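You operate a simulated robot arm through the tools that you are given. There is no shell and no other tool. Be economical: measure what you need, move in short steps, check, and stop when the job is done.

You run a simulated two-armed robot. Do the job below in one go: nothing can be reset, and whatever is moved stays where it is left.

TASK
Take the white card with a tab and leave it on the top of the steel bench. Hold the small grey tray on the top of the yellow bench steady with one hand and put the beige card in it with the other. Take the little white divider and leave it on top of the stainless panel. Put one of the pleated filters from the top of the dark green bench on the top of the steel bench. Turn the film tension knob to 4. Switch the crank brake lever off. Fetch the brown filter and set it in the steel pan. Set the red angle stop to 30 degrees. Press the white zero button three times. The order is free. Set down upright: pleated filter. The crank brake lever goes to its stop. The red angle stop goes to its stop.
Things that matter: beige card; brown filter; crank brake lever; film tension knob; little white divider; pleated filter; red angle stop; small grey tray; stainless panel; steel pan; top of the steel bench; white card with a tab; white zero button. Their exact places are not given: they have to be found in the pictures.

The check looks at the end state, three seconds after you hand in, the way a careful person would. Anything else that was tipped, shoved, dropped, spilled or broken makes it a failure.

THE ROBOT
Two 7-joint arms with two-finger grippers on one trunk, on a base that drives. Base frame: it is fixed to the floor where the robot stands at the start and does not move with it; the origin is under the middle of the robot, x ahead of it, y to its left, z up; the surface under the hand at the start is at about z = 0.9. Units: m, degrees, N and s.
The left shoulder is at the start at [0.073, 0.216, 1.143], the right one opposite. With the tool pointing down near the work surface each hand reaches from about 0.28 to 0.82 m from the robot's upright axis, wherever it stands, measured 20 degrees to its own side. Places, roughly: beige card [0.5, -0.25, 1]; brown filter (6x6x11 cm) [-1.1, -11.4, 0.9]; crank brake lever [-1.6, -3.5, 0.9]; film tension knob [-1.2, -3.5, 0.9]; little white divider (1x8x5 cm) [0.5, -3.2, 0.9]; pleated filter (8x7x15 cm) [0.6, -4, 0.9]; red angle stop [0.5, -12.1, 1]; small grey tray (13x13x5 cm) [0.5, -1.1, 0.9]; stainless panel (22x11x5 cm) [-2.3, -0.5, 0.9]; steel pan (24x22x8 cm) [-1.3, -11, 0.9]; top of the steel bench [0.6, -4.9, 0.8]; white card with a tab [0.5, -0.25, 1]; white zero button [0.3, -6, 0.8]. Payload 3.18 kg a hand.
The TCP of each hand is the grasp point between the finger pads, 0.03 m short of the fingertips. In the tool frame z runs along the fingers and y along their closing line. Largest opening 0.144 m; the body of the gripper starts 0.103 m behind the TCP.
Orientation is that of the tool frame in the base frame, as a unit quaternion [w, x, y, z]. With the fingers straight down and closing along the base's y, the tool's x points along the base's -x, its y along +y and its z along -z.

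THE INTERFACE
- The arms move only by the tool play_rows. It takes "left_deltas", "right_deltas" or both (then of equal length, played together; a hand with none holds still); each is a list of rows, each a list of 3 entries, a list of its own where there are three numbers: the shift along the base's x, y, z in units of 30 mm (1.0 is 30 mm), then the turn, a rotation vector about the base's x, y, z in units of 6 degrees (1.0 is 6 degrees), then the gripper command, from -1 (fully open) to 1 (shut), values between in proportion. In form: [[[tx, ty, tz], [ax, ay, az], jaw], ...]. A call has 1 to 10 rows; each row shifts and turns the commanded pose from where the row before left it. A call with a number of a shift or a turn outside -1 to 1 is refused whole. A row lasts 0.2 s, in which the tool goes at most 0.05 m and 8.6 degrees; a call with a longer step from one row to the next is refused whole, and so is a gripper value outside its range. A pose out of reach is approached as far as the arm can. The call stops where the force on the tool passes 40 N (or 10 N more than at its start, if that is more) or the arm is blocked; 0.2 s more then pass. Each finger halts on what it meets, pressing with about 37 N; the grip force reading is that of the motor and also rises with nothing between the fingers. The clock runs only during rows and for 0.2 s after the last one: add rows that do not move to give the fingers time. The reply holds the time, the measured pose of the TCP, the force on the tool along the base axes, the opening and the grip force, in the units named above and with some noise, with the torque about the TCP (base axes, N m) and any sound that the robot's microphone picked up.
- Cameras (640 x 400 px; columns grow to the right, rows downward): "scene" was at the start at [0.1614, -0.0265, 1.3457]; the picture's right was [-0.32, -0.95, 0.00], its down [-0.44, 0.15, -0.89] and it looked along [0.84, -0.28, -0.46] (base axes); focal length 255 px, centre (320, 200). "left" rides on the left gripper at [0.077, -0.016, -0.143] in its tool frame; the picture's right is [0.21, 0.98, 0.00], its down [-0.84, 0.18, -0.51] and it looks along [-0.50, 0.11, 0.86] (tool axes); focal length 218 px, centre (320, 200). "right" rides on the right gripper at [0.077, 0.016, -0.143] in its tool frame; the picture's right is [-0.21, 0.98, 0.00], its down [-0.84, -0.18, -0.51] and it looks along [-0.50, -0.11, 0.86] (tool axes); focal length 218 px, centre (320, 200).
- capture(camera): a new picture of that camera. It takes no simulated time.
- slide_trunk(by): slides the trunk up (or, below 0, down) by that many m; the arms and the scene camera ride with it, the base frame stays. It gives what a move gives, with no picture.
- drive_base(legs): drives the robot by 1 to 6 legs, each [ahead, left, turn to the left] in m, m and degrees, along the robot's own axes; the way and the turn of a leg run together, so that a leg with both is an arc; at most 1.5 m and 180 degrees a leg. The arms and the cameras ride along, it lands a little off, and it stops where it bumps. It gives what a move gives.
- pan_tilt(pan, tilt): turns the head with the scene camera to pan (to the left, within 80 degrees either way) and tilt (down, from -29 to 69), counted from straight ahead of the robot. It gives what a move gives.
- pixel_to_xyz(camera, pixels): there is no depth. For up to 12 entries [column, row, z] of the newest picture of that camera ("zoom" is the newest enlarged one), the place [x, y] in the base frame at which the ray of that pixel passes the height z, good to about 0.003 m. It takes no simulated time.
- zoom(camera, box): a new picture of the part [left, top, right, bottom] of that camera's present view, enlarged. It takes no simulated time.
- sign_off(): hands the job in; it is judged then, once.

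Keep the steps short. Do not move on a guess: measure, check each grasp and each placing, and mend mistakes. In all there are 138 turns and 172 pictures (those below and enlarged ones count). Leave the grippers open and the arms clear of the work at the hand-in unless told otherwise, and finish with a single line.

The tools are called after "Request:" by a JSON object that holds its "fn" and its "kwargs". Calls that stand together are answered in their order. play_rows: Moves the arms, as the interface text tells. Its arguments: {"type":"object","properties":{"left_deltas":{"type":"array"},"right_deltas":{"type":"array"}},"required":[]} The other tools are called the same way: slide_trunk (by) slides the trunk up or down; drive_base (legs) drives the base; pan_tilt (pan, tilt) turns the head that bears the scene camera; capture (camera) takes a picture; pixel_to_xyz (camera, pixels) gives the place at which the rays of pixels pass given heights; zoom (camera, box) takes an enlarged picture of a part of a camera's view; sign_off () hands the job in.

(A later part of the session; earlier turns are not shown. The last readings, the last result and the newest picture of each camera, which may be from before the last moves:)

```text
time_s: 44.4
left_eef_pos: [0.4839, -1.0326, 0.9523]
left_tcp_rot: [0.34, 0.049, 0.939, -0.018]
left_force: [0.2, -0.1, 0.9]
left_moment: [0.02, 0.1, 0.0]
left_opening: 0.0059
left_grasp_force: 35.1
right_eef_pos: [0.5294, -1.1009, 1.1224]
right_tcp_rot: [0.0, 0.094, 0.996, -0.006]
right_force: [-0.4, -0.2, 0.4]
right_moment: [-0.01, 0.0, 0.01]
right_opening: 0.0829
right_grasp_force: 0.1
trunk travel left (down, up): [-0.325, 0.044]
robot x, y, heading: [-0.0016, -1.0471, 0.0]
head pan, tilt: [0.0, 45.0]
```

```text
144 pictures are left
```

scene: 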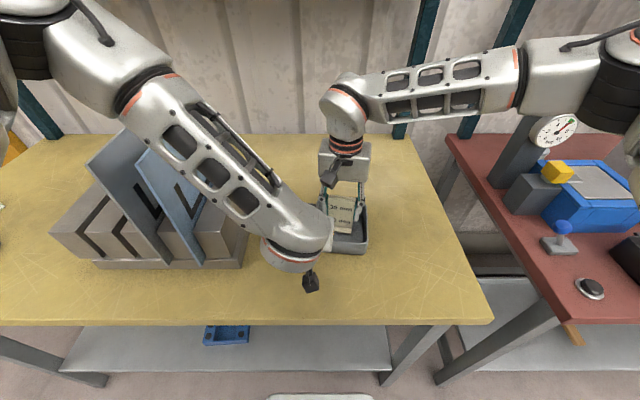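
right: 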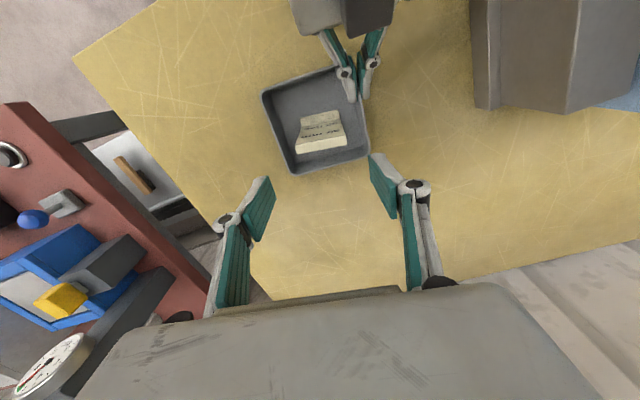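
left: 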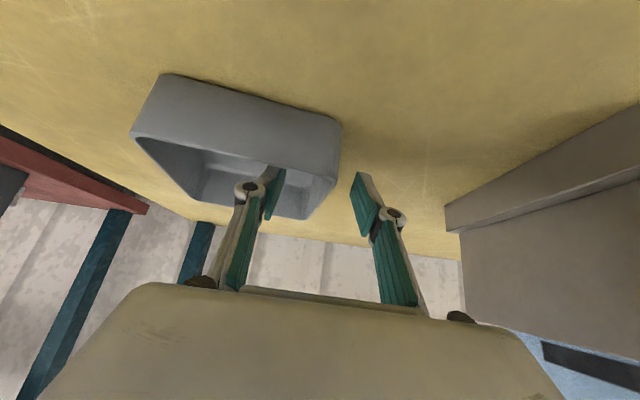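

The card stands inside the tray. I'll release the tray wall gently and withdraw both hands.

Request:
{"fn": "play_rows", "kwargs": {"left_deltas": [[[0, 0, 0], [0, 0, 0], 0.8], [[0, 0, 0], [0, 0, 0], 0.55], [[0, 0, 0], [0, 0, 0], 0.3], [[0, 0, 0], [0, 0, 0], 0.3], [[-0.2, 0, 0.4], [0, 0, 0], 0.3], [[-0.41, 0, 0.85], [0, 0, 0], 0.3], [[-0.41, 0, 0.85], [0, 0, 0], 0.3], [[-0.41, 0, 0.85], [0, 0, 0], 0.3], [[-0.41, 0, 0.85], [0, 0, 0], 0.3], [[-0.41, 0, 0.85], [0, 0, 0], 0.3]], "right_deltas": [[[0, 0, 0], [0, 0, 0], -0.15], [[0, 0, 0], [0, 0, 0], -0.15], [[0, 0, 0], [0, 0, 0], -0.15], [[-0.5, -0.8, 0.2], [0, 0, 0], -0.15], [[-0.5, -0.8, 0.2], [0, 0, 0], -0.15], [[-0.5, -0.8, 0.2], [0, 0, 0], -0.15], [[-0.5, -0.8, 0.2], [0, 0, 0], -0.15], [[-0.7, -0.8, 0.2], [0, 0, 0], -0.15], [[-0.7, -0.8, 0.2], [0, 0, 0], -0.15], [[-0.7, -0.8, 0.2], [0, 0, 0], -0.15]]}}

Request:
{"fn": "play_rows", "kwargs": {"left_deltas": [[[0, 0.3, 0.6], [0, 0, 1], 0.3], [[0, 0.5, 0.6], [0, 0.83, 0], -1], [[0, 0.5, 0.6], [0, 0.83, 0], -1], [[0, 0.5, 0.3], [0, 0.83, 0], -1], [[-0.3, 0.5, 0.3], [0, 0.83, 0], -1], [[-0.3, 0.5, 0], [0, 0.83, 0], -1], [[-0.3, 0.5, 0], [0, 0.83, 0], -1], [[-0.3, 0.3, 0], [0, 0.83, 0], -1], [[-0.3, 0.3, 0], [0, 0.83, 0], -1], [[0, 0, 0], [0, 0, 0], -1]]}}

Request:
{"fn": "capture", "kwargs": {"camera": "scene"}}

```text
time_s: 46.6
left_eef_pos: [0.4172, -1.0335, 1.0921]
left_tcp_rot: [0.341, 0.05, 0.939, -0.018]
left_force: [-0.3, -0.1, 0.2]
left_moment: [0.01, -0.02, 0.03]
left_opening: 0.0508
left_grasp_force: 0.1
right_eef_pos: [0.4064, -1.2703, 1.1658]
right_tcp_rot: [0.0, 0.093, 0.996, -0.005]
right_force: [-0.9, -0.5, 0.3]
right_moment: [0.01, -0.05, 0.04]
right_opening: 0.0828
right_grasp_force: 0.1
trunk travel left (down, up): [-0.325, 0.044]
robot x, y, heading: [-0.0048, -1.0474, -0.1]
head pan, tilt: [0.0, 45.0]
```

```text
time_s: 48.8
left_eef_pos: [0.372, -0.9159, 1.1644]
left_tcp_rot: [0.0, 0.0, 1.0, 0.0]
left_force: [0.4, -0.5, 0.4]
left_moment: [0.01, 0.02, -0.01]
left_opening: 0.1442
left_grasp_force: 0.1
right_eef_pos: [0.4069, -1.2688, 1.1646]
right_tcp_rot: [0.0, 0.093, 0.996, -0.005]
right_force: [-0.8, -0.8, -0.1]
right_moment: [0.02, 0.02, -0.02]
right_opening: 0.0827
right_grasp_force: 0.1
trunk travel left (down, up): [-0.325, 0.044]
robot x, y, heading: [-0.0062, -1.0478, -0.3]
head pan, tilt: [0.0, 45.0]
```

```text
143 pictures are left
```

scene: 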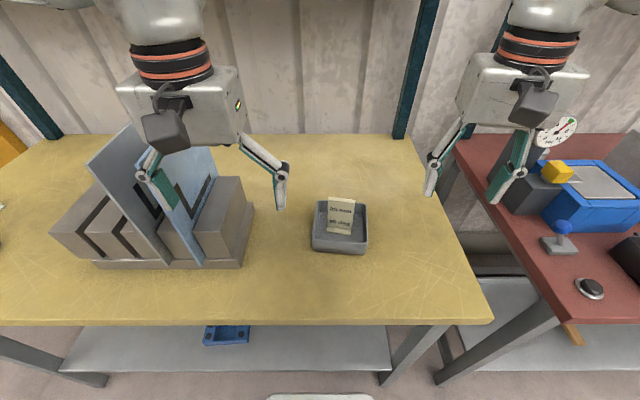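

Beige card done. Now back for the white card: back off, drive left 1.05 m, and forward again.

Request:
{"fn": "drive_base", "kwargs": {"legs": [[-0.2, 0, 0], [0, 1.03, 0], [0.2, 0, 0]]}}

Request:
{"fn": "pan_tilt", "kwargs": {"pan": -10, "tilt": 45}}

Request:
{"fn": "zoom", "kwargs": {"camera": "scene", "box": [160, 100, 480, 300]}}

```text
time_s: 60.5
left_eef_pos: [0.3763, 0.1105, 1.164]
left_tcp_rot: [-0.001, 0.001, 1.0, -0.001]
left_force: [-0.1, -0.2, -0.2]
left_moment: [-0.01, 0.01, 0.03]
left_opening: 0.144
left_grasp_force: 0.1
right_eef_pos: [0.4113, -0.2431, 1.1649]
right_tcp_rot: [-0.001, 0.093, 0.996, -0.006]
right_force: [1.1, -0.2, -0.2]
right_moment: [-0.03, 0.03, 0.03]
right_opening: 0.083
right_grasp_force: 0.0
trunk travel left (down, up): [-0.325, 0.044]
robot x, y, heading: [-0.0024, -0.0224, -0.3]
head pan, tilt: [0.0, 45.0]
```

```text
time_s: 61.2
left_eef_pos: [0.3744, 0.111, 1.1644]
left_tcp_rot: [-0.001, 0.001, 1.0, -0.001]
left_force: [-0.5, -0.4, 0.3]
left_moment: [0.01, 0.0, 0.0]
left_opening: 0.1439
left_grasp_force: 0.0
right_eef_pos: [0.41, -0.2429, 1.165]
right_tcp_rot: [0.0, 0.094, 0.996, -0.006]
right_force: [0.9, 0.4, -0.2]
right_moment: [-0.01, -0.02, -0.03]
right_opening: 0.0828
right_grasp_force: 0.2
trunk travel left (down, up): [-0.325, 0.044]
robot x, y, heading: [-0.0011, -0.0227, -0.2]
head pan, tilt: [-10.0, 45.0]
```

```text
2.00 times, centred on (320, 200) of scene
```

zoom: 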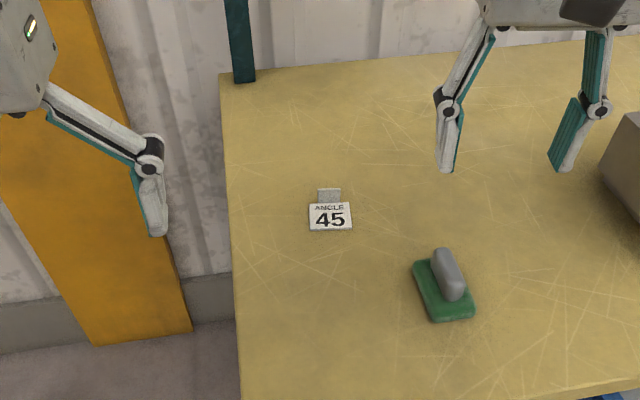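

Request:
{"fn": "pixel_to_xyz", "kwargs": {"camera": "zoom", "pixels": [[311, 231, 0.902], [353, 229, 0.902], [308, 204, 0.902], [350, 201, 0.902], [318, 189, 0.926], [341, 188, 0.926]]}}

Request:
{"fn": "play_rows", "kwargs": {"right_deltas": [[[0.9, 0.4, 0], [0, 0, 0.3], -0.15], [[0.9, 0.4, 0], [0, 0, 0.3], -0.15], [[0.9, 0.4, -0.4], [0, 0, 0.3], -0.15], [[0.9, 0.4, -0.4], [0, 0, 0.3], -0.15], [[0.9, 0.4, -0.4], [0, 0, 0.3], -0.15], [[0.9, 0.4, -0.6], [0, 0, 0.3], -0.15], [[0.9, 0.4, -0.6], [0, 0, 0], -0.15], [[0.2, 0.4, -0.6], [0, 0, 0], -0.15], [[0, 0, 0], [0, 0, 0], -0.15]]}}

Request:
{"fn": "capture", "kwargs": {"camera": "right"}}

```text
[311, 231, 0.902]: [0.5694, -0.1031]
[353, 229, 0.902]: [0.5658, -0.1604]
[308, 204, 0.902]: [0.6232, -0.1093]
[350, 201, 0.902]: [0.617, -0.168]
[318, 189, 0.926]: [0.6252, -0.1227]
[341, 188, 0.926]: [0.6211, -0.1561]
```

```text
time_s: 63.2
left_eef_pos: [0.3749, 0.1104, 1.1648]
left_tcp_rot: [0.0, 0.0, 1.0, -0.001]
left_force: [-0.5, -0.6, -0.4]
left_moment: [-0.01, 0.01, -0.01]
left_opening: 0.144
left_grasp_force: 0.0
right_eef_pos: [0.6052, -0.1479, 1.0748]
right_tcp_rot: [0.0, -0.002, 1.0, -0.005]
right_force: [0.4, 0.7, -0.5]
right_moment: [0.04, 0.03, -0.01]
right_opening: 0.0829
right_grasp_force: 0.1
trunk travel left (down, up): [-0.325, 0.044]
robot x, y, heading: [-0.0013, -0.021, -0.2]
head pan, tilt: [-10.0, 45.0]
```

```text
141 pictures are left
```

right: 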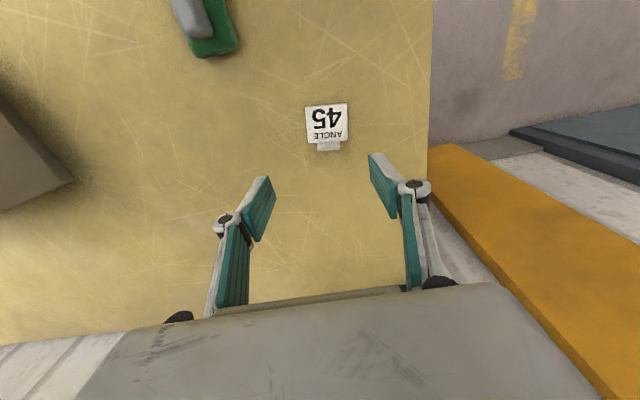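

Fin centre is ≈(0.622,-0.139), 3.3 cm wide, top z≈0.926, yaw ≈-5°. I'll align and lower to 3 cm above, then check.

Request:
{"fn": "play_rows", "kwargs": {"right_deltas": [[[0.2, 0.1, -0.9], [0, 0, -0.3], -0.15], [[0.2, 0.1, -0.9], [0, 0, -0.3], -0.15], [[0.17, 0.1, -0.9], [0, 0, -0.23], -0.15], [[0, 0, -0.7], [0, 0, 0], -0.15], [[0, 0, 0], [0, 0, 0], -0.15]]}}

Request:
{"fn": "capture", "kwargs": {"camera": "right"}}

Request:
{"fn": "capture", "kwargs": {"camera": "scene"}}

```text
time_s: 64.4
left_eef_pos: [0.3752, 0.1092, 1.1648]
left_tcp_rot: [0.001, 0.001, 1.0, -0.001]
left_force: [0.2, -0.5, 0.6]
left_moment: [0.04, -0.02, 0.01]
left_opening: 0.144
left_grasp_force: 0.0
right_eef_pos: [0.6225, -0.1392, 0.9723]
right_tcp_rot: [-0.001, 0.043, 0.999, -0.006]
right_force: [-1.0, 0.6, 0.6]
right_moment: [0.0, 0.0, 0.0]
right_opening: 0.0828
right_grasp_force: 0.1
trunk travel left (down, up): [-0.325, 0.044]
robot x, y, heading: [-0.0056, -0.0206, -0.2]
head pan, tilt: [-10.0, 45.0]
```

```text
140 pictures are left
```

right: 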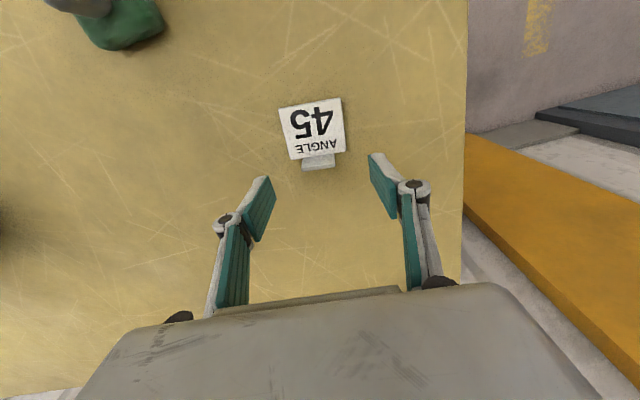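

```text
139 pictures are left
```

scene: 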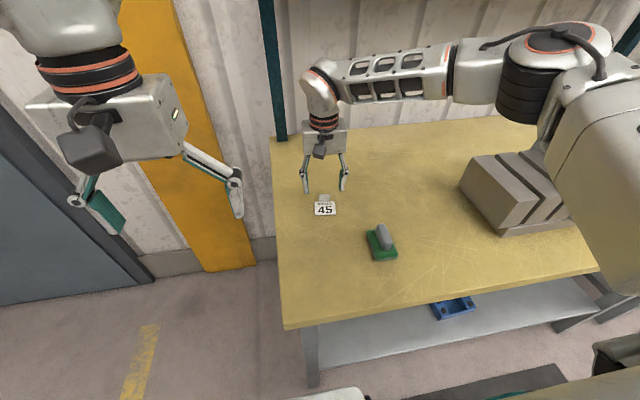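

The fin lines up with the fingertip path (row ~165, column 320). Lowering 31 mm and closing.

Request:
{"fn": "play_rows", "kwargs": {"right_deltas": [[[0, 0, -0.5], [0, 0, 0], -0.15], [[0, 0, -0.5], [0, 0, 0], -0.15], [[0, 0, -0.05], [0, 0, 0], -0.15], [[0, 0, 0], [0, 0, 0], 0.3], [[0, 0, 0], [0, 0, 0], 0.6], [[0, 0, 0], [0, 0, 0], 1], [[0, 0, 0], [0, 0, 0], 1]]}}

Request:
{"fn": "capture", "kwargs": {"camera": "right"}}

```text
time_s: 66.0
left_eef_pos: [0.375, 0.1112, 1.1651]
left_tcp_rot: [0.0, 0.001, 1.0, 0.0]
left_force: [-0.1, -0.4, -0.2]
left_moment: [-0.02, 0.01, 0.0]
left_opening: 0.1441
left_grasp_force: 0.0
right_eef_pos: [0.6216, -0.1384, 0.941]
right_tcp_rot: [0.0, 0.043, 0.999, -0.005]
right_force: [0.0, -0.5, 0.2]
right_moment: [-0.03, 0.0, 0.0]
right_opening: 0.0306
right_grasp_force: 37.2
trunk travel left (down, up): [-0.325, 0.044]
robot x, y, heading: [-0.003, -0.0242, -0.0]
head pan, tilt: [-10.0, 45.0]
```

```text
138 pictures are left
```

right: 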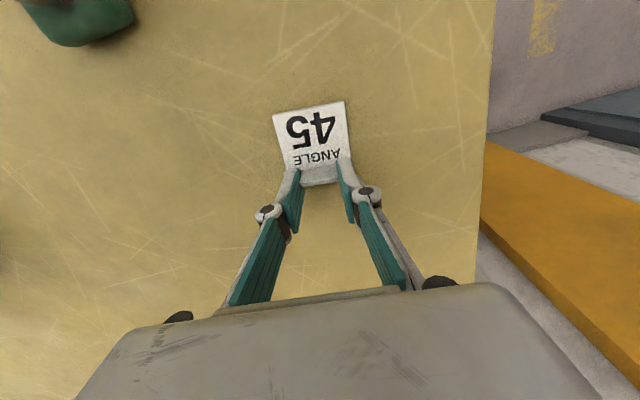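

Gripped the fin (31 mm, 37 N). Lift and retract towards the robot.

Request:
{"fn": "play_rows", "kwargs": {"right_deltas": [[[0, 0, 0.4], [0, 0, 0], 1], [[0, 0, 0.9], [0, 0, 0], 1], [[0, 0, 0.9], [0, 0, 0], 1], [[-0.5, -0.3, 0.9], [0, 0, 0], 1], [[-0.9, -0.3, 0.9], [0, 0, 0], 1], [[-0.9, -0.3, 0.9], [0, 0, 0], 1], [[-0.9, -0.3, 0.9], [0, 0, 0], 1], [[-0.9, -0.3, 0.8], [0, 0, 0], 1], [[-0.9, -0.3, 0], [0, 0, 0], 1], [[-0.9, -0.3, 0], [0, 0, 0], 1]]}}

Request:
{"fn": "play_rows", "kwargs": {"right_deltas": [[[-0.9, -0.3, 0], [0, 0, 0], 1], [[-0.9, -0.3, 0], [0, 0, 0], 1], [[-0.5, -0.3, 0], [0, 0, 0], 1], [[0, 0, 0], [0, 0, 0], 1]]}}

Request:
{"fn": "pan_tilt", "kwargs": {"pan": -70, "tilt": 20}}

Request:
{"fn": "capture", "kwargs": {"camera": "right"}}

Request:
{"fn": "capture", "kwargs": {"camera": "scene"}}

```text
time_s: 68.2
left_eef_pos: [0.3754, 0.1099, 1.1638]
left_tcp_rot: [0.0, 0.001, 1.0, 0.0]
left_force: [0.2, 0.4, -0.1]
left_moment: [0.02, 0.0, -0.01]
left_opening: 0.1439
left_grasp_force: 0.0
right_eef_pos: [0.4451, -0.2005, 1.1399]
right_tcp_rot: [0.0, 0.043, 0.999, -0.006]
right_force: [-0.4, -0.3, 0.2]
right_moment: [0.03, 0.0, 0.0]
right_opening: 0.0305
right_grasp_force: 37.2
trunk travel left (down, up): [-0.325, 0.044]
robot x, y, heading: [-0.0049, -0.0236, -0.1]
head pan, tilt: [-10.0, 45.0]
```

```text
time_s: 69.2
left_eef_pos: [0.3769, 0.1097, 1.1634]
left_tcp_rot: [-0.001, 0.0, 1.0, -0.001]
left_force: [0.7, 0.1, 0.5]
left_moment: [-0.01, 0.02, 0.01]
left_opening: 0.1439
left_grasp_force: 0.0
right_eef_pos: [0.3758, -0.2281, 1.1393]
right_tcp_rot: [0.0, 0.043, 0.999, -0.005]
right_force: [-0.9, 0.1, 0.1]
right_moment: [-0.03, 0.01, 0.05]
right_opening: 0.0308
right_grasp_force: 36.4
trunk travel left (down, up): [-0.325, 0.044]
robot x, y, heading: [-0.0033, -0.02, -0.1]
head pan, tilt: [-10.0, 45.0]
```

```text
time_s: 70.5
left_eef_pos: [0.3753, 0.1107, 1.1638]
left_tcp_rot: [0.0, 0.001, 1.0, 0.0]
left_force: [0.5, 0.2, -0.4]
left_moment: [0.0, 0.03, 0.02]
left_opening: 0.144
left_grasp_force: 0.0
right_eef_pos: [0.3759, -0.2286, 1.1403]
right_tcp_rot: [-0.001, 0.042, 0.999, -0.005]
right_force: [-0.1, -0.2, -0.4]
right_moment: [0.02, 0.04, -0.03]
right_opening: 0.0306
right_grasp_force: 37.0
trunk travel left (down, up): [-0.325, 0.044]
robot x, y, heading: [-0.0054, -0.0234, -0.3]
head pan, tilt: [-70.0, 20.0]
```

```text
137 pictures are left
```

right: 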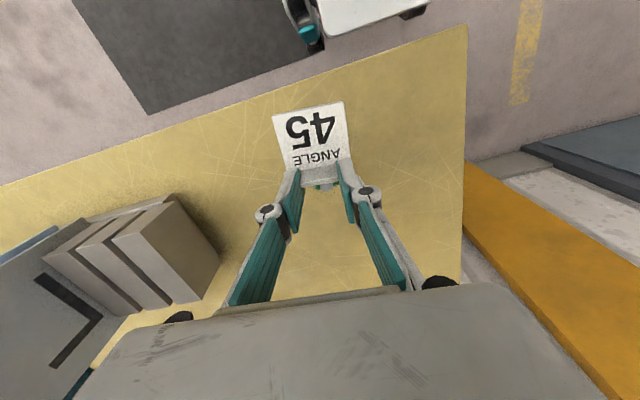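

```text
136 pictures are left
```

scene: 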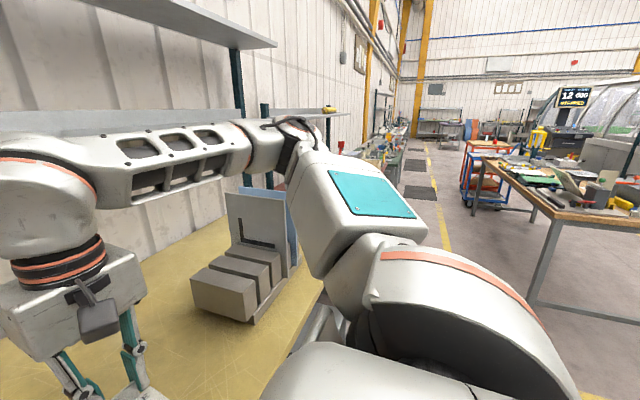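

Card secure. The aisle looks clear; I'll back off and strafe to about y=-3.7, in front of the divider and green bench.

Request:
{"fn": "drive_base", "kwargs": {"legs": [[-0.25, 0, 0], [0, -1.5, 0], [0, -1.5, 0], [0, -0.6, 0]]}}

Request:
{"fn": "pan_tilt", "kwargs": {"pan": 0, "tilt": 30}}

Request:
{"fn": "capture", "kwargs": {"camera": "scene"}}

```text
time_s: 103.4
left_eef_pos: [0.1402, -3.4729, 1.165]
left_tcp_rot: [-0.001, -0.005, 1.0, -0.001]
left_force: [-0.4, 0.3, 0.5]
left_moment: [-0.01, 0.01, 0.03]
left_opening: 0.1441
left_grasp_force: 0.1
right_eef_pos: [0.1459, -3.8114, 1.1387]
right_tcp_rot: [0.0, 0.037, 0.999, -0.005]
right_force: [0.2, 0.3, 0.2]
right_moment: [0.01, -0.01, 0.0]
right_opening: 0.0303
right_grasp_force: 37.4
trunk travel left (down, up): [-0.325, 0.044]
robot x, y, heading: [-0.2352, -3.612, 0.4]
head pan, tilt: [-70.0, 20.0]
```

```text
time_s: 104.8
left_eef_pos: [0.1407, -3.4727, 1.1634]
left_tcp_rot: [-0.001, -0.004, 1.0, -0.001]
left_force: [-0.7, 0.4, 0.6]
left_moment: [-0.02, -0.02, 0.01]
left_opening: 0.1438
left_grasp_force: 0.1
right_eef_pos: [0.1457, -3.8121, 1.1399]
right_tcp_rot: [-0.001, 0.036, 0.999, -0.005]
right_force: [-0.1, 0.0, 0.1]
right_moment: [-0.01, 0.01, 0.01]
right_opening: 0.0305
right_grasp_force: 37.4
trunk travel left (down, up): [-0.325, 0.044]
robot x, y, heading: [-0.2365, -3.6053, 0.4]
head pan, tilt: [0.0, 30.0]
```

```text
135 pictures are left
```

scene: 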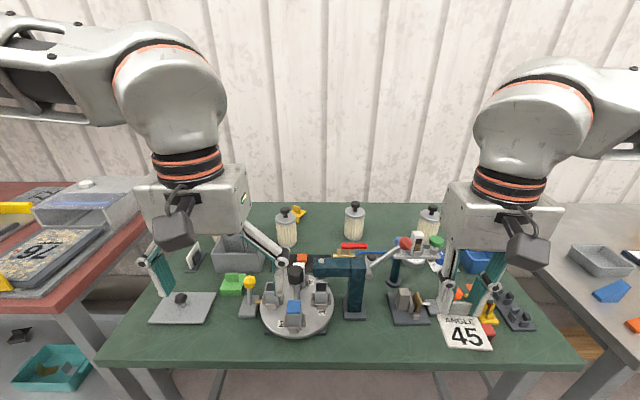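

I see three pleated filters with knobs at (286,228), (355,222), (429,222). Zooming for detail and the white divider near (192,255).

Request:
{"fn": "zoom", "kwargs": {"camera": "scene", "box": [240, 180, 480, 330]}}

Request:
{"fn": "zoom", "kwargs": {"camera": "scene", "box": [130, 200, 290, 300]}}

Request:
{"fn": "pixel_to_xyz", "kwargs": {"camera": "scene", "pixels": [[286, 244, 0.9], [355, 237, 0.9], [429, 235, 0.9], [284, 210, 1.04], [354, 205, 1.04], [432, 208, 1.04], [100, 360, 0.9], [580, 368, 0.9], [192, 255, 0.93], [600, 250, 0.85], [320, 204, 0.9]]}}

```text
2.67 times, centred on (360, 255) of scene
```

zoom: 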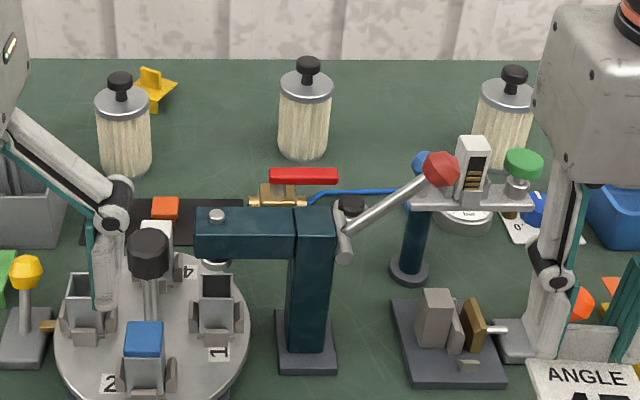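

```text
4.00 times, centred on (210, 250) of scene
```

zoom: 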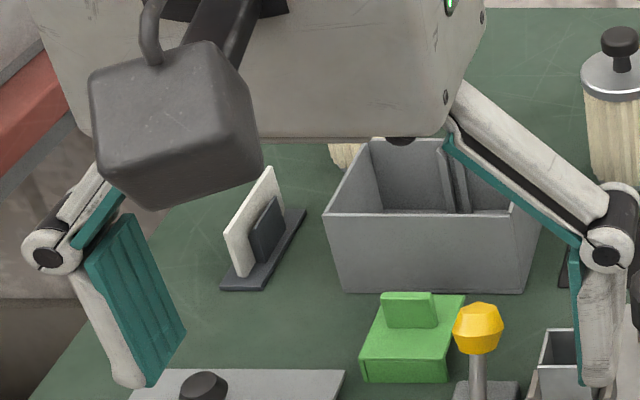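

```text
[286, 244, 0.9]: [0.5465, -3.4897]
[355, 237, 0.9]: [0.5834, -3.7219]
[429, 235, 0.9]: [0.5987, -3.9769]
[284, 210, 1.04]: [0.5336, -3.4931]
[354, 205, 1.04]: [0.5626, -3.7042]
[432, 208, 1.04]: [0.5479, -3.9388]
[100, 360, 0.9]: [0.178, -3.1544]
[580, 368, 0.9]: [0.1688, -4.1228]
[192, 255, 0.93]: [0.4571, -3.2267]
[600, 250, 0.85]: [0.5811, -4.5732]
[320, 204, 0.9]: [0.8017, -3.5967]
```

The middle filter (base ≈(0.58,-3.72), top ≈1.05) has free space around it. I'll raise both hands, shift right and move a bit forward so the left hand can reach it.

Request:
{"fn": "play_rows", "kwargs": {"left_deltas": [[[0, 0, 0.5], [0, 0, 0], -1], [[0, 0, 0.5], [0, 0, 0], -1], [[0, 0, 0.5], [0, 0, 0], -1], [[0, 0, 0], [0, 0, 0], -1]], "right_deltas": [[[0, 0, 0.8], [0, 0, 0], 1], [[0, 0, 0.8], [0, 0, 0], 1], [[0, 0, 0.8], [0, 0, 0], 1], [[0, 0, 0], [0, 0, 0], 1]]}}

Request:
{"fn": "drive_base", "kwargs": {"legs": [[0, -0.32, 0], [0.11, 0, 0]]}}

Request:
{"fn": "pan_tilt", "kwargs": {"pan": 15, "tilt": 35}}

Request:
{"fn": "capture", "kwargs": {"camera": "scene"}}

Request:
{"fn": "capture", "kwargs": {"camera": "left"}}

```text
time_s: 105.8
left_eef_pos: [0.14, -3.4722, 1.2096]
left_tcp_rot: [0.001, -0.006, 1.0, -0.001]
left_force: [-0.9, 0.2, 0.2]
left_moment: [0.01, -0.01, 0.01]
left_opening: 0.1441
left_grasp_force: 0.0
right_eef_pos: [0.1448, -3.8129, 1.212]
right_tcp_rot: [-0.001, 0.035, 0.999, -0.005]
right_force: [0.0, 0.0, -0.1]
right_moment: [-0.03, 0.02, 0.02]
right_opening: 0.0306
right_grasp_force: 36.8
trunk travel left (down, up): [-0.325, 0.044]
robot x, y, heading: [-0.2361, -3.6123, 0.3]
head pan, tilt: [0.0, 30.0]
```

```text
time_s: 110.0
left_eef_pos: [0.2524, -3.793, 1.2097]
left_tcp_rot: [0.0, -0.005, 1.0, 0.0]
left_force: [0.8, 0.2, 0.2]
left_moment: [0.01, 0.06, -0.03]
left_opening: 0.1442
left_grasp_force: 0.1
right_eef_pos: [0.258, -4.132, 1.2108]
right_tcp_rot: [-0.001, 0.035, 0.999, -0.005]
right_force: [0.4, -0.3, 0.1]
right_moment: [-0.02, 0.01, -0.02]
right_opening: 0.0302
right_grasp_force: 36.8
trunk travel left (down, up): [-0.325, 0.044]
robot x, y, heading: [-0.1288, -3.9312, 0.3]
head pan, tilt: [0.0, 30.0]
```

```text
time_s: 110.8
left_eef_pos: [0.2519, -3.7949, 1.2093]
left_tcp_rot: [0.0, -0.006, 1.0, 0.0]
left_force: [0.0, 0.6, -0.6]
left_moment: [0.0, -0.01, -0.03]
left_opening: 0.1442
left_grasp_force: 0.1
right_eef_pos: [0.2573, -4.132, 1.2114]
right_tcp_rot: [-0.001, 0.036, 0.999, -0.006]
right_force: [0.1, 0.1, -0.2]
right_moment: [0.0, 0.01, -0.02]
right_opening: 0.0306
right_grasp_force: 36.7
trunk travel left (down, up): [-0.325, 0.044]
robot x, y, heading: [-0.1239, -3.9289, 0.5]
head pan, tilt: [15.0, 35.0]
```

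```text
132 pictures are left
```

scene: 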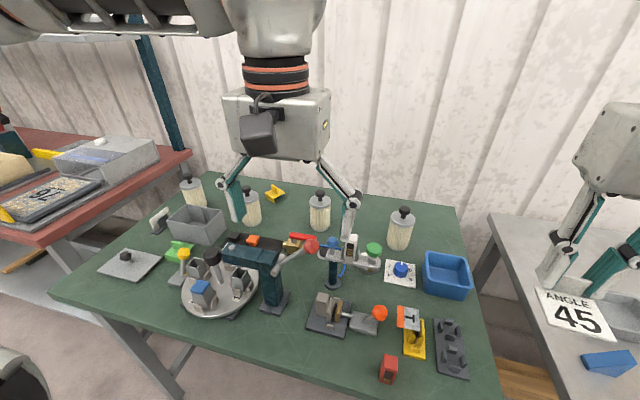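

```text
131 pictures are left
```

left: 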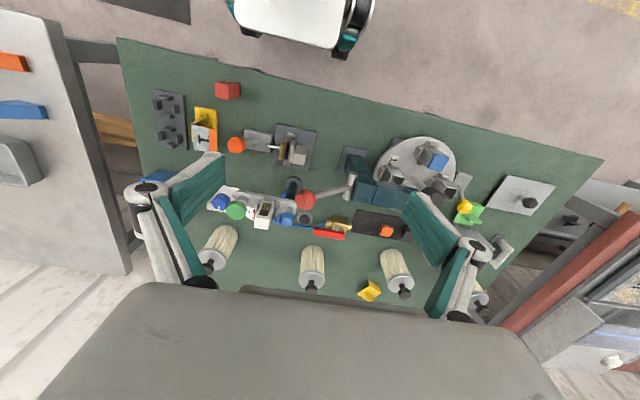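

Request:
{"fn": "zoom", "kwargs": {"camera": "scene", "box": [270, 170, 470, 295]}}

Request:
{"fn": "pixel_to_xyz", "kwargs": {"camera": "scene", "pixels": [[320, 228, 0.9], [400, 247, 0.9], [320, 192, 1.05], [403, 209, 1.05], [320, 200, 1.03], [402, 218, 1.03], [330, 288, 0.9]]}}

Request:
{"fn": "pixel_to_xyz", "kwargs": {"camera": "left", "pixels": [[311, 287, 1.05], [213, 266, 1.05], [314, 248, 0.9], [228, 230, 0.9]]}}

```text
3.20 times, centred on (370, 232) of scene
```

zoom: 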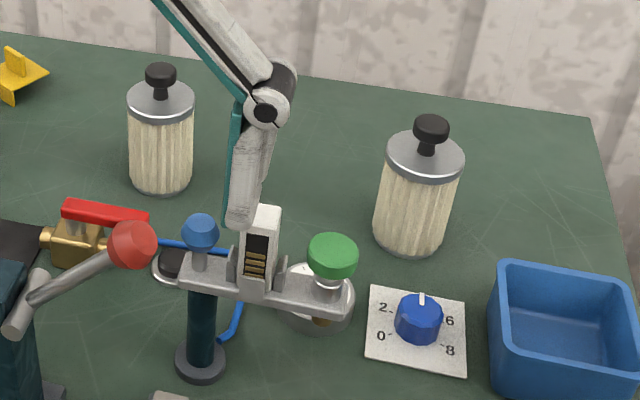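

```text
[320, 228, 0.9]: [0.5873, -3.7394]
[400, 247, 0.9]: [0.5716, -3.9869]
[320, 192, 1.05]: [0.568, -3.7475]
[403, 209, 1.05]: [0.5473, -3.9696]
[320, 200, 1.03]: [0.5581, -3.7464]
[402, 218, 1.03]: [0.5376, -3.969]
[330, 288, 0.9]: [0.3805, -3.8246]
```

```text
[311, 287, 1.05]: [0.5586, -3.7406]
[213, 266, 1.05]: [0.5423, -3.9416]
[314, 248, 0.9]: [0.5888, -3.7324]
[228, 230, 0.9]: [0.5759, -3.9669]
```

The heights are ambiguous (bench may be lower than 0.9). I'll move the left hand forward for a second view and triangulate.

Request:
{"fn": "play_rows", "kwargs": {"left_deltas": [[[0.9, -0.4, 0], [0, 0, 0], -1], [[0.9, -0.4, 0], [0, 0, 0], -1], [[0.9, -0.4, 0], [0, 0, 0], -1], [[0.9, -0.4, 0], [0, 0, 0], -1], [[0.9, -0.4, 0], [0, 0, 0], -1], [[0.9, -0.4, 0], [0, 0, 0], -1], [[0, 0, 0], [0, 0, 0], -1]]}}

Request:
{"fn": "capture", "kwargs": {"camera": "left"}}

```text
time_s: 112.4
left_eef_pos: [0.4139, -3.8648, 1.2092]
left_tcp_rot: [0.001, -0.006, 1.0, -0.001]
left_force: [-0.2, 0.1, 0.8]
left_moment: [-0.01, 0.01, 0.04]
left_opening: 0.1438
left_grasp_force: 0.1
right_eef_pos: [0.2563, -4.132, 1.2122]
right_tcp_rot: [0.0, 0.036, 0.999, -0.006]
right_force: [-0.1, -0.1, -0.2]
right_moment: [-0.01, -0.03, 0.02]
right_opening: 0.0307
right_grasp_force: 36.7
trunk travel left (down, up): [-0.325, 0.044]
robot x, y, heading: [-0.1268, -3.9326, 0.3]
head pan, tilt: [15.0, 35.0]
```

```text
129 pictures are left
```

left: 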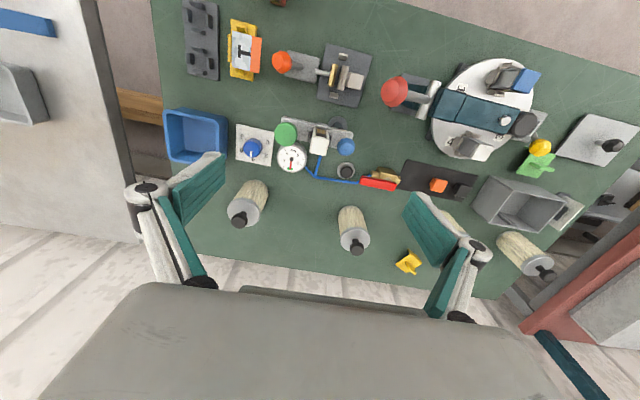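

Request:
{"fn": "pixel_to_xyz", "kwargs": {"camera": "left", "pixels": [[349, 207, 0.9], [349, 207, 0.85], [349, 207, 0.8], [357, 249, 1.05], [357, 249, 1.0], [357, 249, 0.95], [238, 221, 1.05], [238, 221, 1.0], [238, 221, 0.95], [256, 182, 0.9], [256, 182, 0.85], [256, 182, 0.8]]}}

Request:
{"fn": "pixel_to_xyz", "kwargs": {"camera": "scene", "pixels": [[320, 229, 0.9], [320, 229, 0.85], [320, 229, 0.8], [320, 191, 1.05], [320, 191, 1.0], [320, 191, 0.95], [404, 208, 1.05], [404, 208, 1.0], [404, 208, 0.95], [398, 249, 0.9], [398, 249, 0.85], [398, 249, 0.8]]}}

```text
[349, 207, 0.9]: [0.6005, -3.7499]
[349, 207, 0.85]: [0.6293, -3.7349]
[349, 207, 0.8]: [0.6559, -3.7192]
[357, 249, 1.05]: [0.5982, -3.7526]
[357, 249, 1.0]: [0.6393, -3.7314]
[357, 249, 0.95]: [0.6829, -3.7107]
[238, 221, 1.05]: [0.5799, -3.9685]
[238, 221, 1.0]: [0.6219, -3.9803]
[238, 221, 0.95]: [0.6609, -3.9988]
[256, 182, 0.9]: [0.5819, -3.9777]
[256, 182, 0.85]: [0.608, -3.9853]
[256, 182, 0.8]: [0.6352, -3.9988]
```

```text
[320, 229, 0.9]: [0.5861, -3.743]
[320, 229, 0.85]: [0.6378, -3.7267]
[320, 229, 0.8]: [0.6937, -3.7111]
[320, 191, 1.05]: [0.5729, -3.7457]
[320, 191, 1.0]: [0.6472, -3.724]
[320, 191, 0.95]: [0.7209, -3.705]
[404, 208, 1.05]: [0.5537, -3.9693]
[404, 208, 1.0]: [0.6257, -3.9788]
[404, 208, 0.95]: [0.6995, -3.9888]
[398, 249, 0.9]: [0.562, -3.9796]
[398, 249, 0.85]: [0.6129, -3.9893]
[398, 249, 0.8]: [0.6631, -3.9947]
```

Triangulated: bench top ≈0.86, filter tops ≈1.01; the rightmost filter's centre is ≈(0.622,-3.982). I'll move the left hand over it.

Request:
{"fn": "play_rows", "kwargs": {"left_deltas": [[[0.86, -0.49, -0.1], [0, 0, 0], -1], [[0.86, -0.49, -0.1], [0, 0, 0], -1], [[0.86, -0.49, -0.1], [0, 0, 0], -1], [[0.86, -0.49, -0.2], [0, 0, 0], -1], [[0.86, -0.49, -0.2], [0, 0, 0], -1], [[0.86, -0.49, -0.2], [0, 0, 0], -1], [[0.86, -0.49, -0.3], [0, 0, 0], -1], [[0.86, -0.49, -0.3], [0, 0, 0], -1], [[0, 0, 0], [0, 0, 0], -1]]}}

Request:
{"fn": "capture", "kwargs": {"camera": "left"}}

Request:
{"fn": "capture", "kwargs": {"camera": "scene"}}

```text
time_s: 114.4
left_eef_pos: [0.4993, -3.9136, 1.1984]
left_tcp_rot: [0.001, -0.006, 1.0, -0.001]
left_force: [0.5, 0.9, -0.5]
left_moment: [-0.01, -0.01, 0.01]
left_opening: 0.144
left_grasp_force: 0.1
left hand out of reach, approached as far as the arm can: row 4, 5, 6, 7, 8
right_eef_pos: [0.2569, -4.1325, 1.2112]
right_tcp_rot: [0.0, 0.036, 0.999, -0.004]
right_force: [-0.1, -0.7, -0.3]
right_moment: [0.0, 0.0, -0.04]
right_opening: 0.0308
right_grasp_force: 37.1
trunk travel left (down, up): [-0.325, 0.044]
robot x, y, heading: [-0.1236, -3.9306, 0.6]
head pan, tilt: [15.0, 35.0]
```

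```text
128 pictures are left
```

left: 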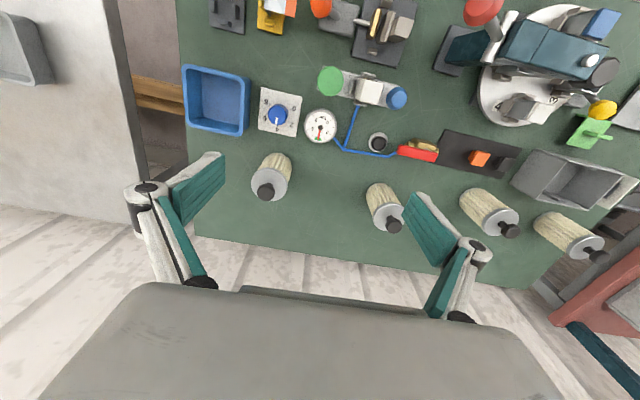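

```text
127 pictures are left
```

scene: 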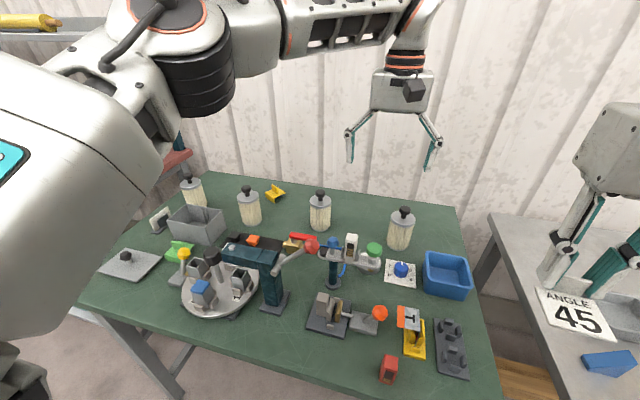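

Reach is short at this height. I'll drive forward 6 cm, and then go lower and forward.

Request:
{"fn": "drive_base", "kwargs": {"legs": [[0.06, 0, 0]]}}

Request:
{"fn": "play_rows", "kwargs": {"left_deltas": [[[0.3, -0.3, -0.8], [0, 0, 0], -1], [[0.4, -0.4, -0.8], [0, 0, 0], -1], [[0.4, -0.5, -0.8], [0, 0, 0], -1], [[0.4, -0.5, 0], [0, 0, 0], -1], [[0.4, -0.5, 0], [0, 0, 0], -1], [[0, 0, 0], [0, 0, 0], -1]]}}

Request:
{"fn": "capture", "kwargs": {"camera": "left"}}

```text
time_s: 115.3
left_eef_pos: [0.56, -3.9135, 1.1972]
left_tcp_rot: [-0.001, -0.005, 1.0, -0.001]
left_force: [0.8, 0.0, -0.5]
left_moment: [0.03, 0.06, -0.02]
left_opening: 0.1441
left_grasp_force: 0.2
right_eef_pos: [0.319, -4.132, 1.2108]
right_tcp_rot: [-0.001, 0.036, 0.999, -0.005]
right_force: [0.3, 0.1, 0.3]
right_moment: [0.0, 0.06, -0.01]
right_opening: 0.0308
right_grasp_force: 37.3
trunk travel left (down, up): [-0.325, 0.044]
robot x, y, heading: [-0.064, -3.9325, 0.2]
head pan, tilt: [15.0, 35.0]
```

```text
time_s: 116.7
left_eef_pos: [0.5762, -3.9298, 1.1584]
left_tcp_rot: [0.001, -0.007, 1.0, -0.001]
left_force: [-0.5, -1.2, -0.5]
left_moment: [-0.02, 0.02, 0.02]
left_opening: 0.144
left_grasp_force: 0.1
left hand out of reach, approached as far as the arm can: row 2, 3, 4, 5
right_eef_pos: [0.3164, -4.1321, 1.2111]
right_tcp_rot: [0.0, 0.037, 0.999, -0.005]
right_force: [0.0, -0.2, -0.8]
right_moment: [-0.01, 0.01, 0.01]
right_opening: 0.0307
right_grasp_force: 37.2
trunk travel left (down, up): [-0.325, 0.044]
robot x, y, heading: [-0.0645, -3.9284, 0.4]
head pan, tilt: [15.0, 35.0]
```

```text
126 pictures are left
```

left: 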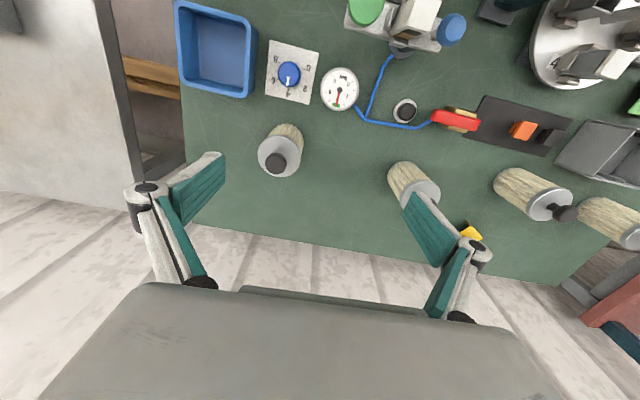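

The left shoulder is too far left for this point. Shift the robot 0.2 m right, then bring the hand back over the filter.

Request:
{"fn": "drive_base", "kwargs": {"legs": [[0, -0.2, 0]]}}

Request:
{"fn": "play_rows", "kwargs": {"left_deltas": [[[0.1, 0.7, -0.2], [0, 0, 0], -1], [[0.1, 0.8, -0.2], [0, 0, 0], -1], [[0.3, 0.8, -0.3], [0, 0, 0], -1], [[0.5, 0.8, -0.3], [0, 0, 0], -1], [[0.5, 0.8, -0.3], [0, 0, 0], -1], [[0, 0.8, 0], [0, 0, 0], -1], [[0, 0, 0], [0, 0, 0], -1]]}}

Request:
{"fn": "capture", "kwargs": {"camera": "left"}}

```text
time_s: 119.1
left_eef_pos: [0.5776, -4.1307, 1.1579]
left_tcp_rot: [0.002, -0.007, 1.0, -0.002]
left_force: [-0.2, -0.1, 0.7]
left_moment: [-0.01, -0.01, 0.02]
left_opening: 0.144
left_grasp_force: 0.1
right_eef_pos: [0.3195, -4.3335, 1.2114]
right_tcp_rot: [0.0, 0.036, 0.999, -0.005]
right_force: [-0.2, 0.1, -0.5]
right_moment: [0.02, -0.01, -0.03]
right_opening: 0.0305
right_grasp_force: 36.5
trunk travel left (down, up): [-0.325, 0.044]
robot x, y, heading: [-0.0616, -4.1325, 0.2]
head pan, tilt: [15.0, 35.0]
```

```text
time_s: 120.7
left_eef_pos: [0.5979, -4.0329, 1.1356]
left_tcp_rot: [0.002, -0.006, 1.0, -0.001]
left_force: [0.6, -0.5, 0.7]
left_moment: [0.04, 0.01, 0.01]
left_opening: 0.1442
left_grasp_force: 0.0
left hand out of reach, approached as far as the arm can: row 4, 5
right_eef_pos: [0.319, -4.3353, 1.2094]
right_tcp_rot: [-0.001, 0.036, 0.999, -0.005]
right_force: [-0.1, -0.9, 0.1]
right_moment: [0.06, 0.03, -0.01]
right_opening: 0.0306
right_grasp_force: 36.9
trunk travel left (down, up): [-0.325, 0.044]
robot x, y, heading: [-0.0626, -4.1315, 0.4]
head pan, tilt: [15.0, 35.0]
```

```text
125 pictures are left
```

left: 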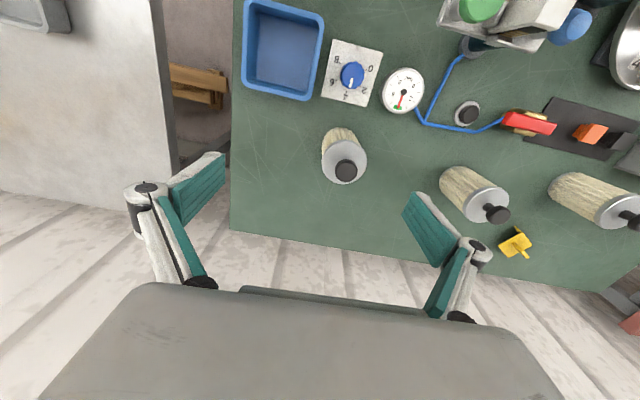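

Request:
{"fn": "pixel_to_xyz", "kwargs": {"camera": "left", "pixels": [[346, 170, 1.01], [346, 170, 1.0], [340, 140, 0.87]]}}

Request:
{"fn": "play_rows", "kwargs": {"left_deltas": [[[0.2, 0.6, -0.3], [0, 0, 0], -1], [[0.2, 0.6, -0.3], [0, 0, 0], -1], [[0.2, 0.3, -0.3], [0, 0, 0], -1], [[0.2, 0, -0.3], [0, 0, 0], -1], [[0, 0, 0], [0, 0, 0], -1]]}}

Request:
{"fn": "capture", "kwargs": {"camera": "left"}}

```text
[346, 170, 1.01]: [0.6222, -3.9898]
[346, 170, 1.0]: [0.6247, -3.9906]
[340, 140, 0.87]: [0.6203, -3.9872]
```

```text
time_s: 121.9
left_eef_pos: [0.6005, -4.0221, 1.1302]
left_tcp_rot: [0.003, -0.007, 1.0, -0.002]
left_force: [0.1, 0.3, 0.1]
left_moment: [0.0, 0.02, 0.01]
left_opening: 0.1439
left_grasp_force: 0.0
left hand out of reach, approached as far as the arm can: row 1, 2, 3, 4
right_eef_pos: [0.3188, -4.3338, 1.2114]
right_tcp_rot: [0.0, 0.037, 0.999, -0.006]
right_force: [-0.4, 0.3, -0.4]
right_moment: [-0.01, 0.0, 0.01]
right_opening: 0.0306
right_grasp_force: 36.8
trunk travel left (down, up): [-0.325, 0.044]
robot x, y, heading: [-0.065, -4.1323, 0.6]
head pan, tilt: [15.0, 35.0]
```

```text
124 pictures are left
```

left: 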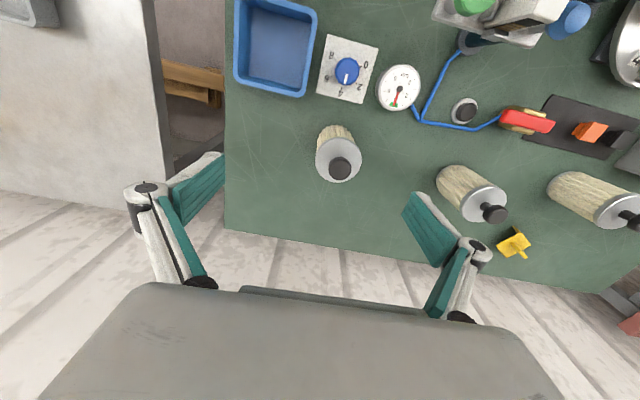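

Filter centre is (0.622,-3.989). The arm reaches farther when lower, so I'll align in y, step back a little, drop to z≈1.03, then slide forward with fingers straddling.

Request:
{"fn": "play_rows", "kwargs": {"left_deltas": [[[-0.6, 0.5, -0.6], [0, 0, 0], -1], [[-0.4, 0.6, -0.6], [0, 0, 0], -1], [[0, 0, -0.7], [0, 0, 0], -1], [[0.2, 0, -0.7], [0, 0, 0], -1], [[0.4, 0, -0.7], [0, 0, 0], -1], [[0.5, 0, 0], [0, 0, 0], -1], [[0.5, 0, 0], [0, 0, 0], -1], [[0, 0, 0], [0, 0, 0], -1]]}}

Request:
{"fn": "capture", "kwargs": {"camera": "left"}}

Request:
{"fn": "capture", "kwargs": {"camera": "scene"}}

```text
time_s: 123.7
left_eef_pos: [0.6181, -3.9885, 1.0308]
left_tcp_rot: [0.001, -0.007, 1.0, -0.002]
left_force: [0.1, 0.3, -0.3]
left_moment: [0.01, -0.01, -0.02]
left_opening: 0.1442
left_grasp_force: 0.2
right_eef_pos: [0.318, -4.3342, 1.2114]
right_tcp_rot: [0.0, 0.037, 0.999, -0.005]
right_force: [-1.0, -0.1, -0.3]
right_moment: [0.0, 0.0, 0.0]
right_opening: 0.0306
right_grasp_force: 36.6
trunk travel left (down, up): [-0.325, 0.044]
robot x, y, heading: [-0.0633, -4.1317, 0.7]
head pan, tilt: [15.0, 35.0]
```

```text
123 pictures are left
```

left: 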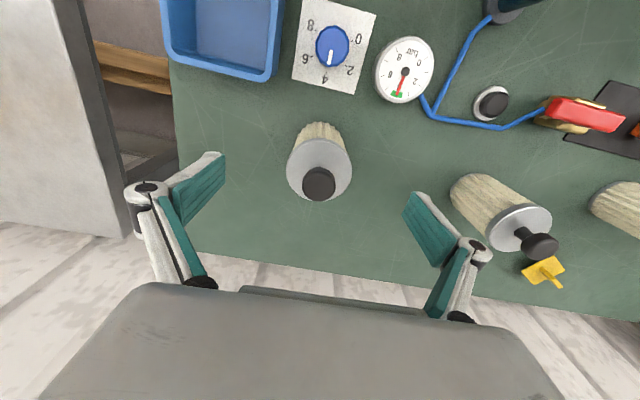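

```text
122 pictures are left
```

scene: 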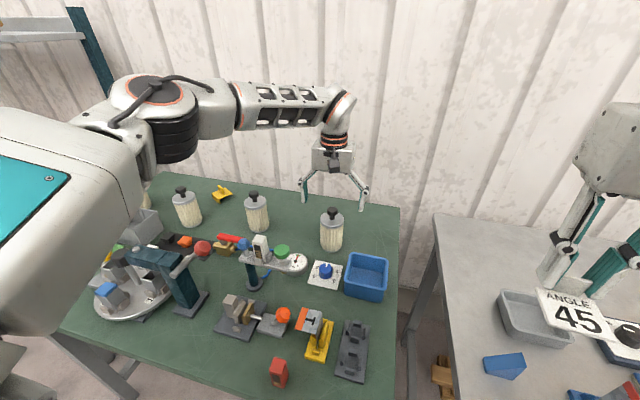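

Request:
{"fn": "pixel_to_xyz", "kwargs": {"camera": "scene", "pixels": [[332, 212, 1.01], [332, 212, 0.98], [332, 212, 0.95], [304, 201, 1.0], [362, 209, 1.0], [331, 251, 0.86], [331, 251, 0.8]]}}

Request:
{"fn": "pixel_to_xyz", "kwargs": {"camera": "left", "pixels": [[318, 184, 1.01], [318, 184, 0.98], [318, 184, 0.95], [322, 122, 0.86], [322, 122, 0.8]]}}

```text
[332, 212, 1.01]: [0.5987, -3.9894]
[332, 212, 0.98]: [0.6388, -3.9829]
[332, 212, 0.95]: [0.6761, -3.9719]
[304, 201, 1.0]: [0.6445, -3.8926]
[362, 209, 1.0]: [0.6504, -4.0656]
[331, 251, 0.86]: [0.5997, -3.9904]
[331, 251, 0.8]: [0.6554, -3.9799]
```

```text
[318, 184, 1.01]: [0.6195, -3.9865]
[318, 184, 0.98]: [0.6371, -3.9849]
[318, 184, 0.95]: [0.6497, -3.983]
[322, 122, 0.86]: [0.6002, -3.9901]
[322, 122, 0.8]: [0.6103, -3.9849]
```

Combined views put the filter axis at ≈(0.636,-3.987), top ≈0.985. I'll shift 17 mm forward and lower to z≈0.925.

Request:
{"fn": "play_rows", "kwargs": {"left_deltas": [[[0.3, 0.05, -0.4], [0, 0, 0], -1], [[0.3, 0, -0.6], [0, 0, 0], -1], [[0, 0, -0.6], [0, 0, 0], -1], [[0, 0, -0.6], [0, 0, 0], -1], [[0, 0, -0.6], [0, 0, 0], -1], [[0, 0, -0.6], [0, 0, 0], -1], [[0, 0, 0], [0, 0, 0], -1]]}}

Request:
{"fn": "capture", "kwargs": {"camera": "left"}}

Request:
{"fn": "zoom", "kwargs": {"camera": "scene", "box": [250, 130, 410, 280]}}

```text
time_s: 125.3
left_eef_pos: [0.6319, -3.9878, 0.9373]
left_tcp_rot: [0.001, -0.006, 1.0, -0.002]
left_force: [0.5, 0.0, 0.4]
left_moment: [0.0, 0.0, 0.01]
left_opening: 0.1441
left_grasp_force: 0.0
left hand out of reach, approached as far as the arm can: row 2
right_eef_pos: [0.3177, -4.3338, 1.2103]
right_tcp_rot: [0.0, 0.037, 0.999, -0.005]
right_force: [-1.0, -0.8, -0.4]
right_moment: [0.03, 0.0, 0.0]
right_opening: 0.0303
right_grasp_force: 37.0
trunk travel left (down, up): [-0.325, 0.044]
robot x, y, heading: [-0.0624, -4.1296, 0.5]
head pan, tilt: [15.0, 35.0]
```

```text
121 pictures are left
```

left: 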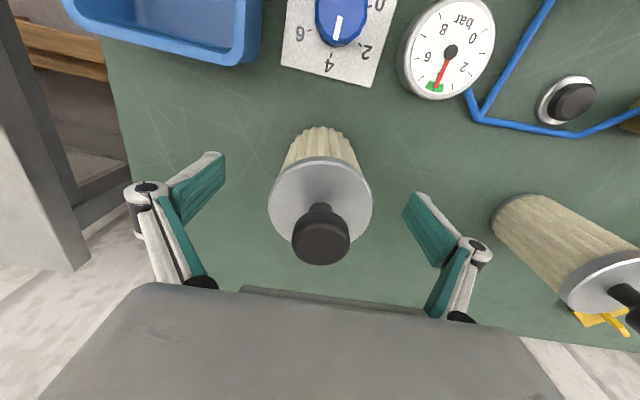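

```text
2.67 times, centred on (330, 205) of scene
```

zoom: 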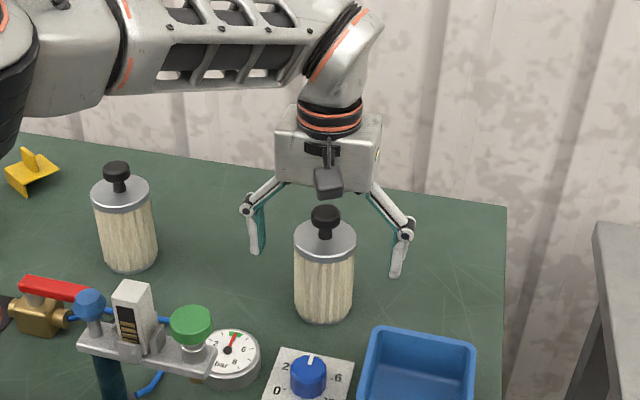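

Aligned. Lower another 17 mm and close on the body.

Request:
{"fn": "play_rows", "kwargs": {"left_deltas": [[[0, 0, -0.55], [0, 0, 0], -1], [[0, 0, 0], [0, 0, 0], -0.5], [[0, 0, 0], [0, 0, 0], 0], [[0, 0, 0], [0, 0, 0], 0.4], [[0, 0, 0], [0, 0, 0], 1], [[0, 0, 0], [0, 0, 0], 1], [[0, 0, 0.5], [0, 0, 0], 1], [[0, 0, 0.5], [0, 0, 0], 1], [[0, 0, 0], [0, 0, 0], 1]]}}

Request:
{"fn": "capture", "kwargs": {"camera": "left"}}

Request:
{"fn": "zoom", "kwargs": {"camera": "scene", "box": [250, 130, 410, 280]}}

```text
time_s: 127.3
left_eef_pos: [0.632, -3.9888, 0.95]
left_tcp_rot: [0.001, -0.005, 1.0, -0.002]
left_force: [0.7, -0.4, -2.1]
left_moment: [0.01, 0.02, -0.02]
left_opening: 0.0691
left_grasp_force: 36.8
right_eef_pos: [0.3181, -4.3332, 1.2103]
right_tcp_rot: [-0.001, 0.036, 0.999, -0.006]
right_force: [-0.8, 0.8, -0.4]
right_moment: [0.02, 0.02, 0.01]
right_opening: 0.0304
right_grasp_force: 36.9
trunk travel left (down, up): [-0.325, 0.044]
robot x, y, heading: [-0.0622, -4.1312, 0.4]
head pan, tilt: [15.0, 35.0]
```

```text
119 pictures are left
```

left: 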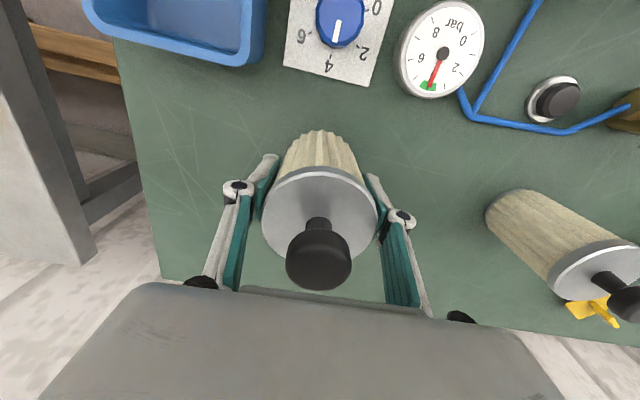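

```text
2.67 times, centred on (330, 205) of scene
```

zoom: 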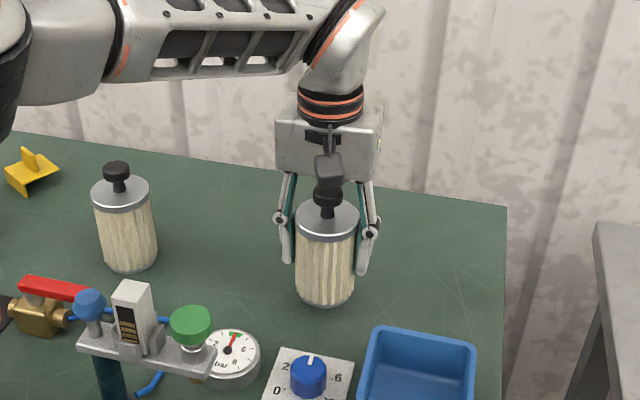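

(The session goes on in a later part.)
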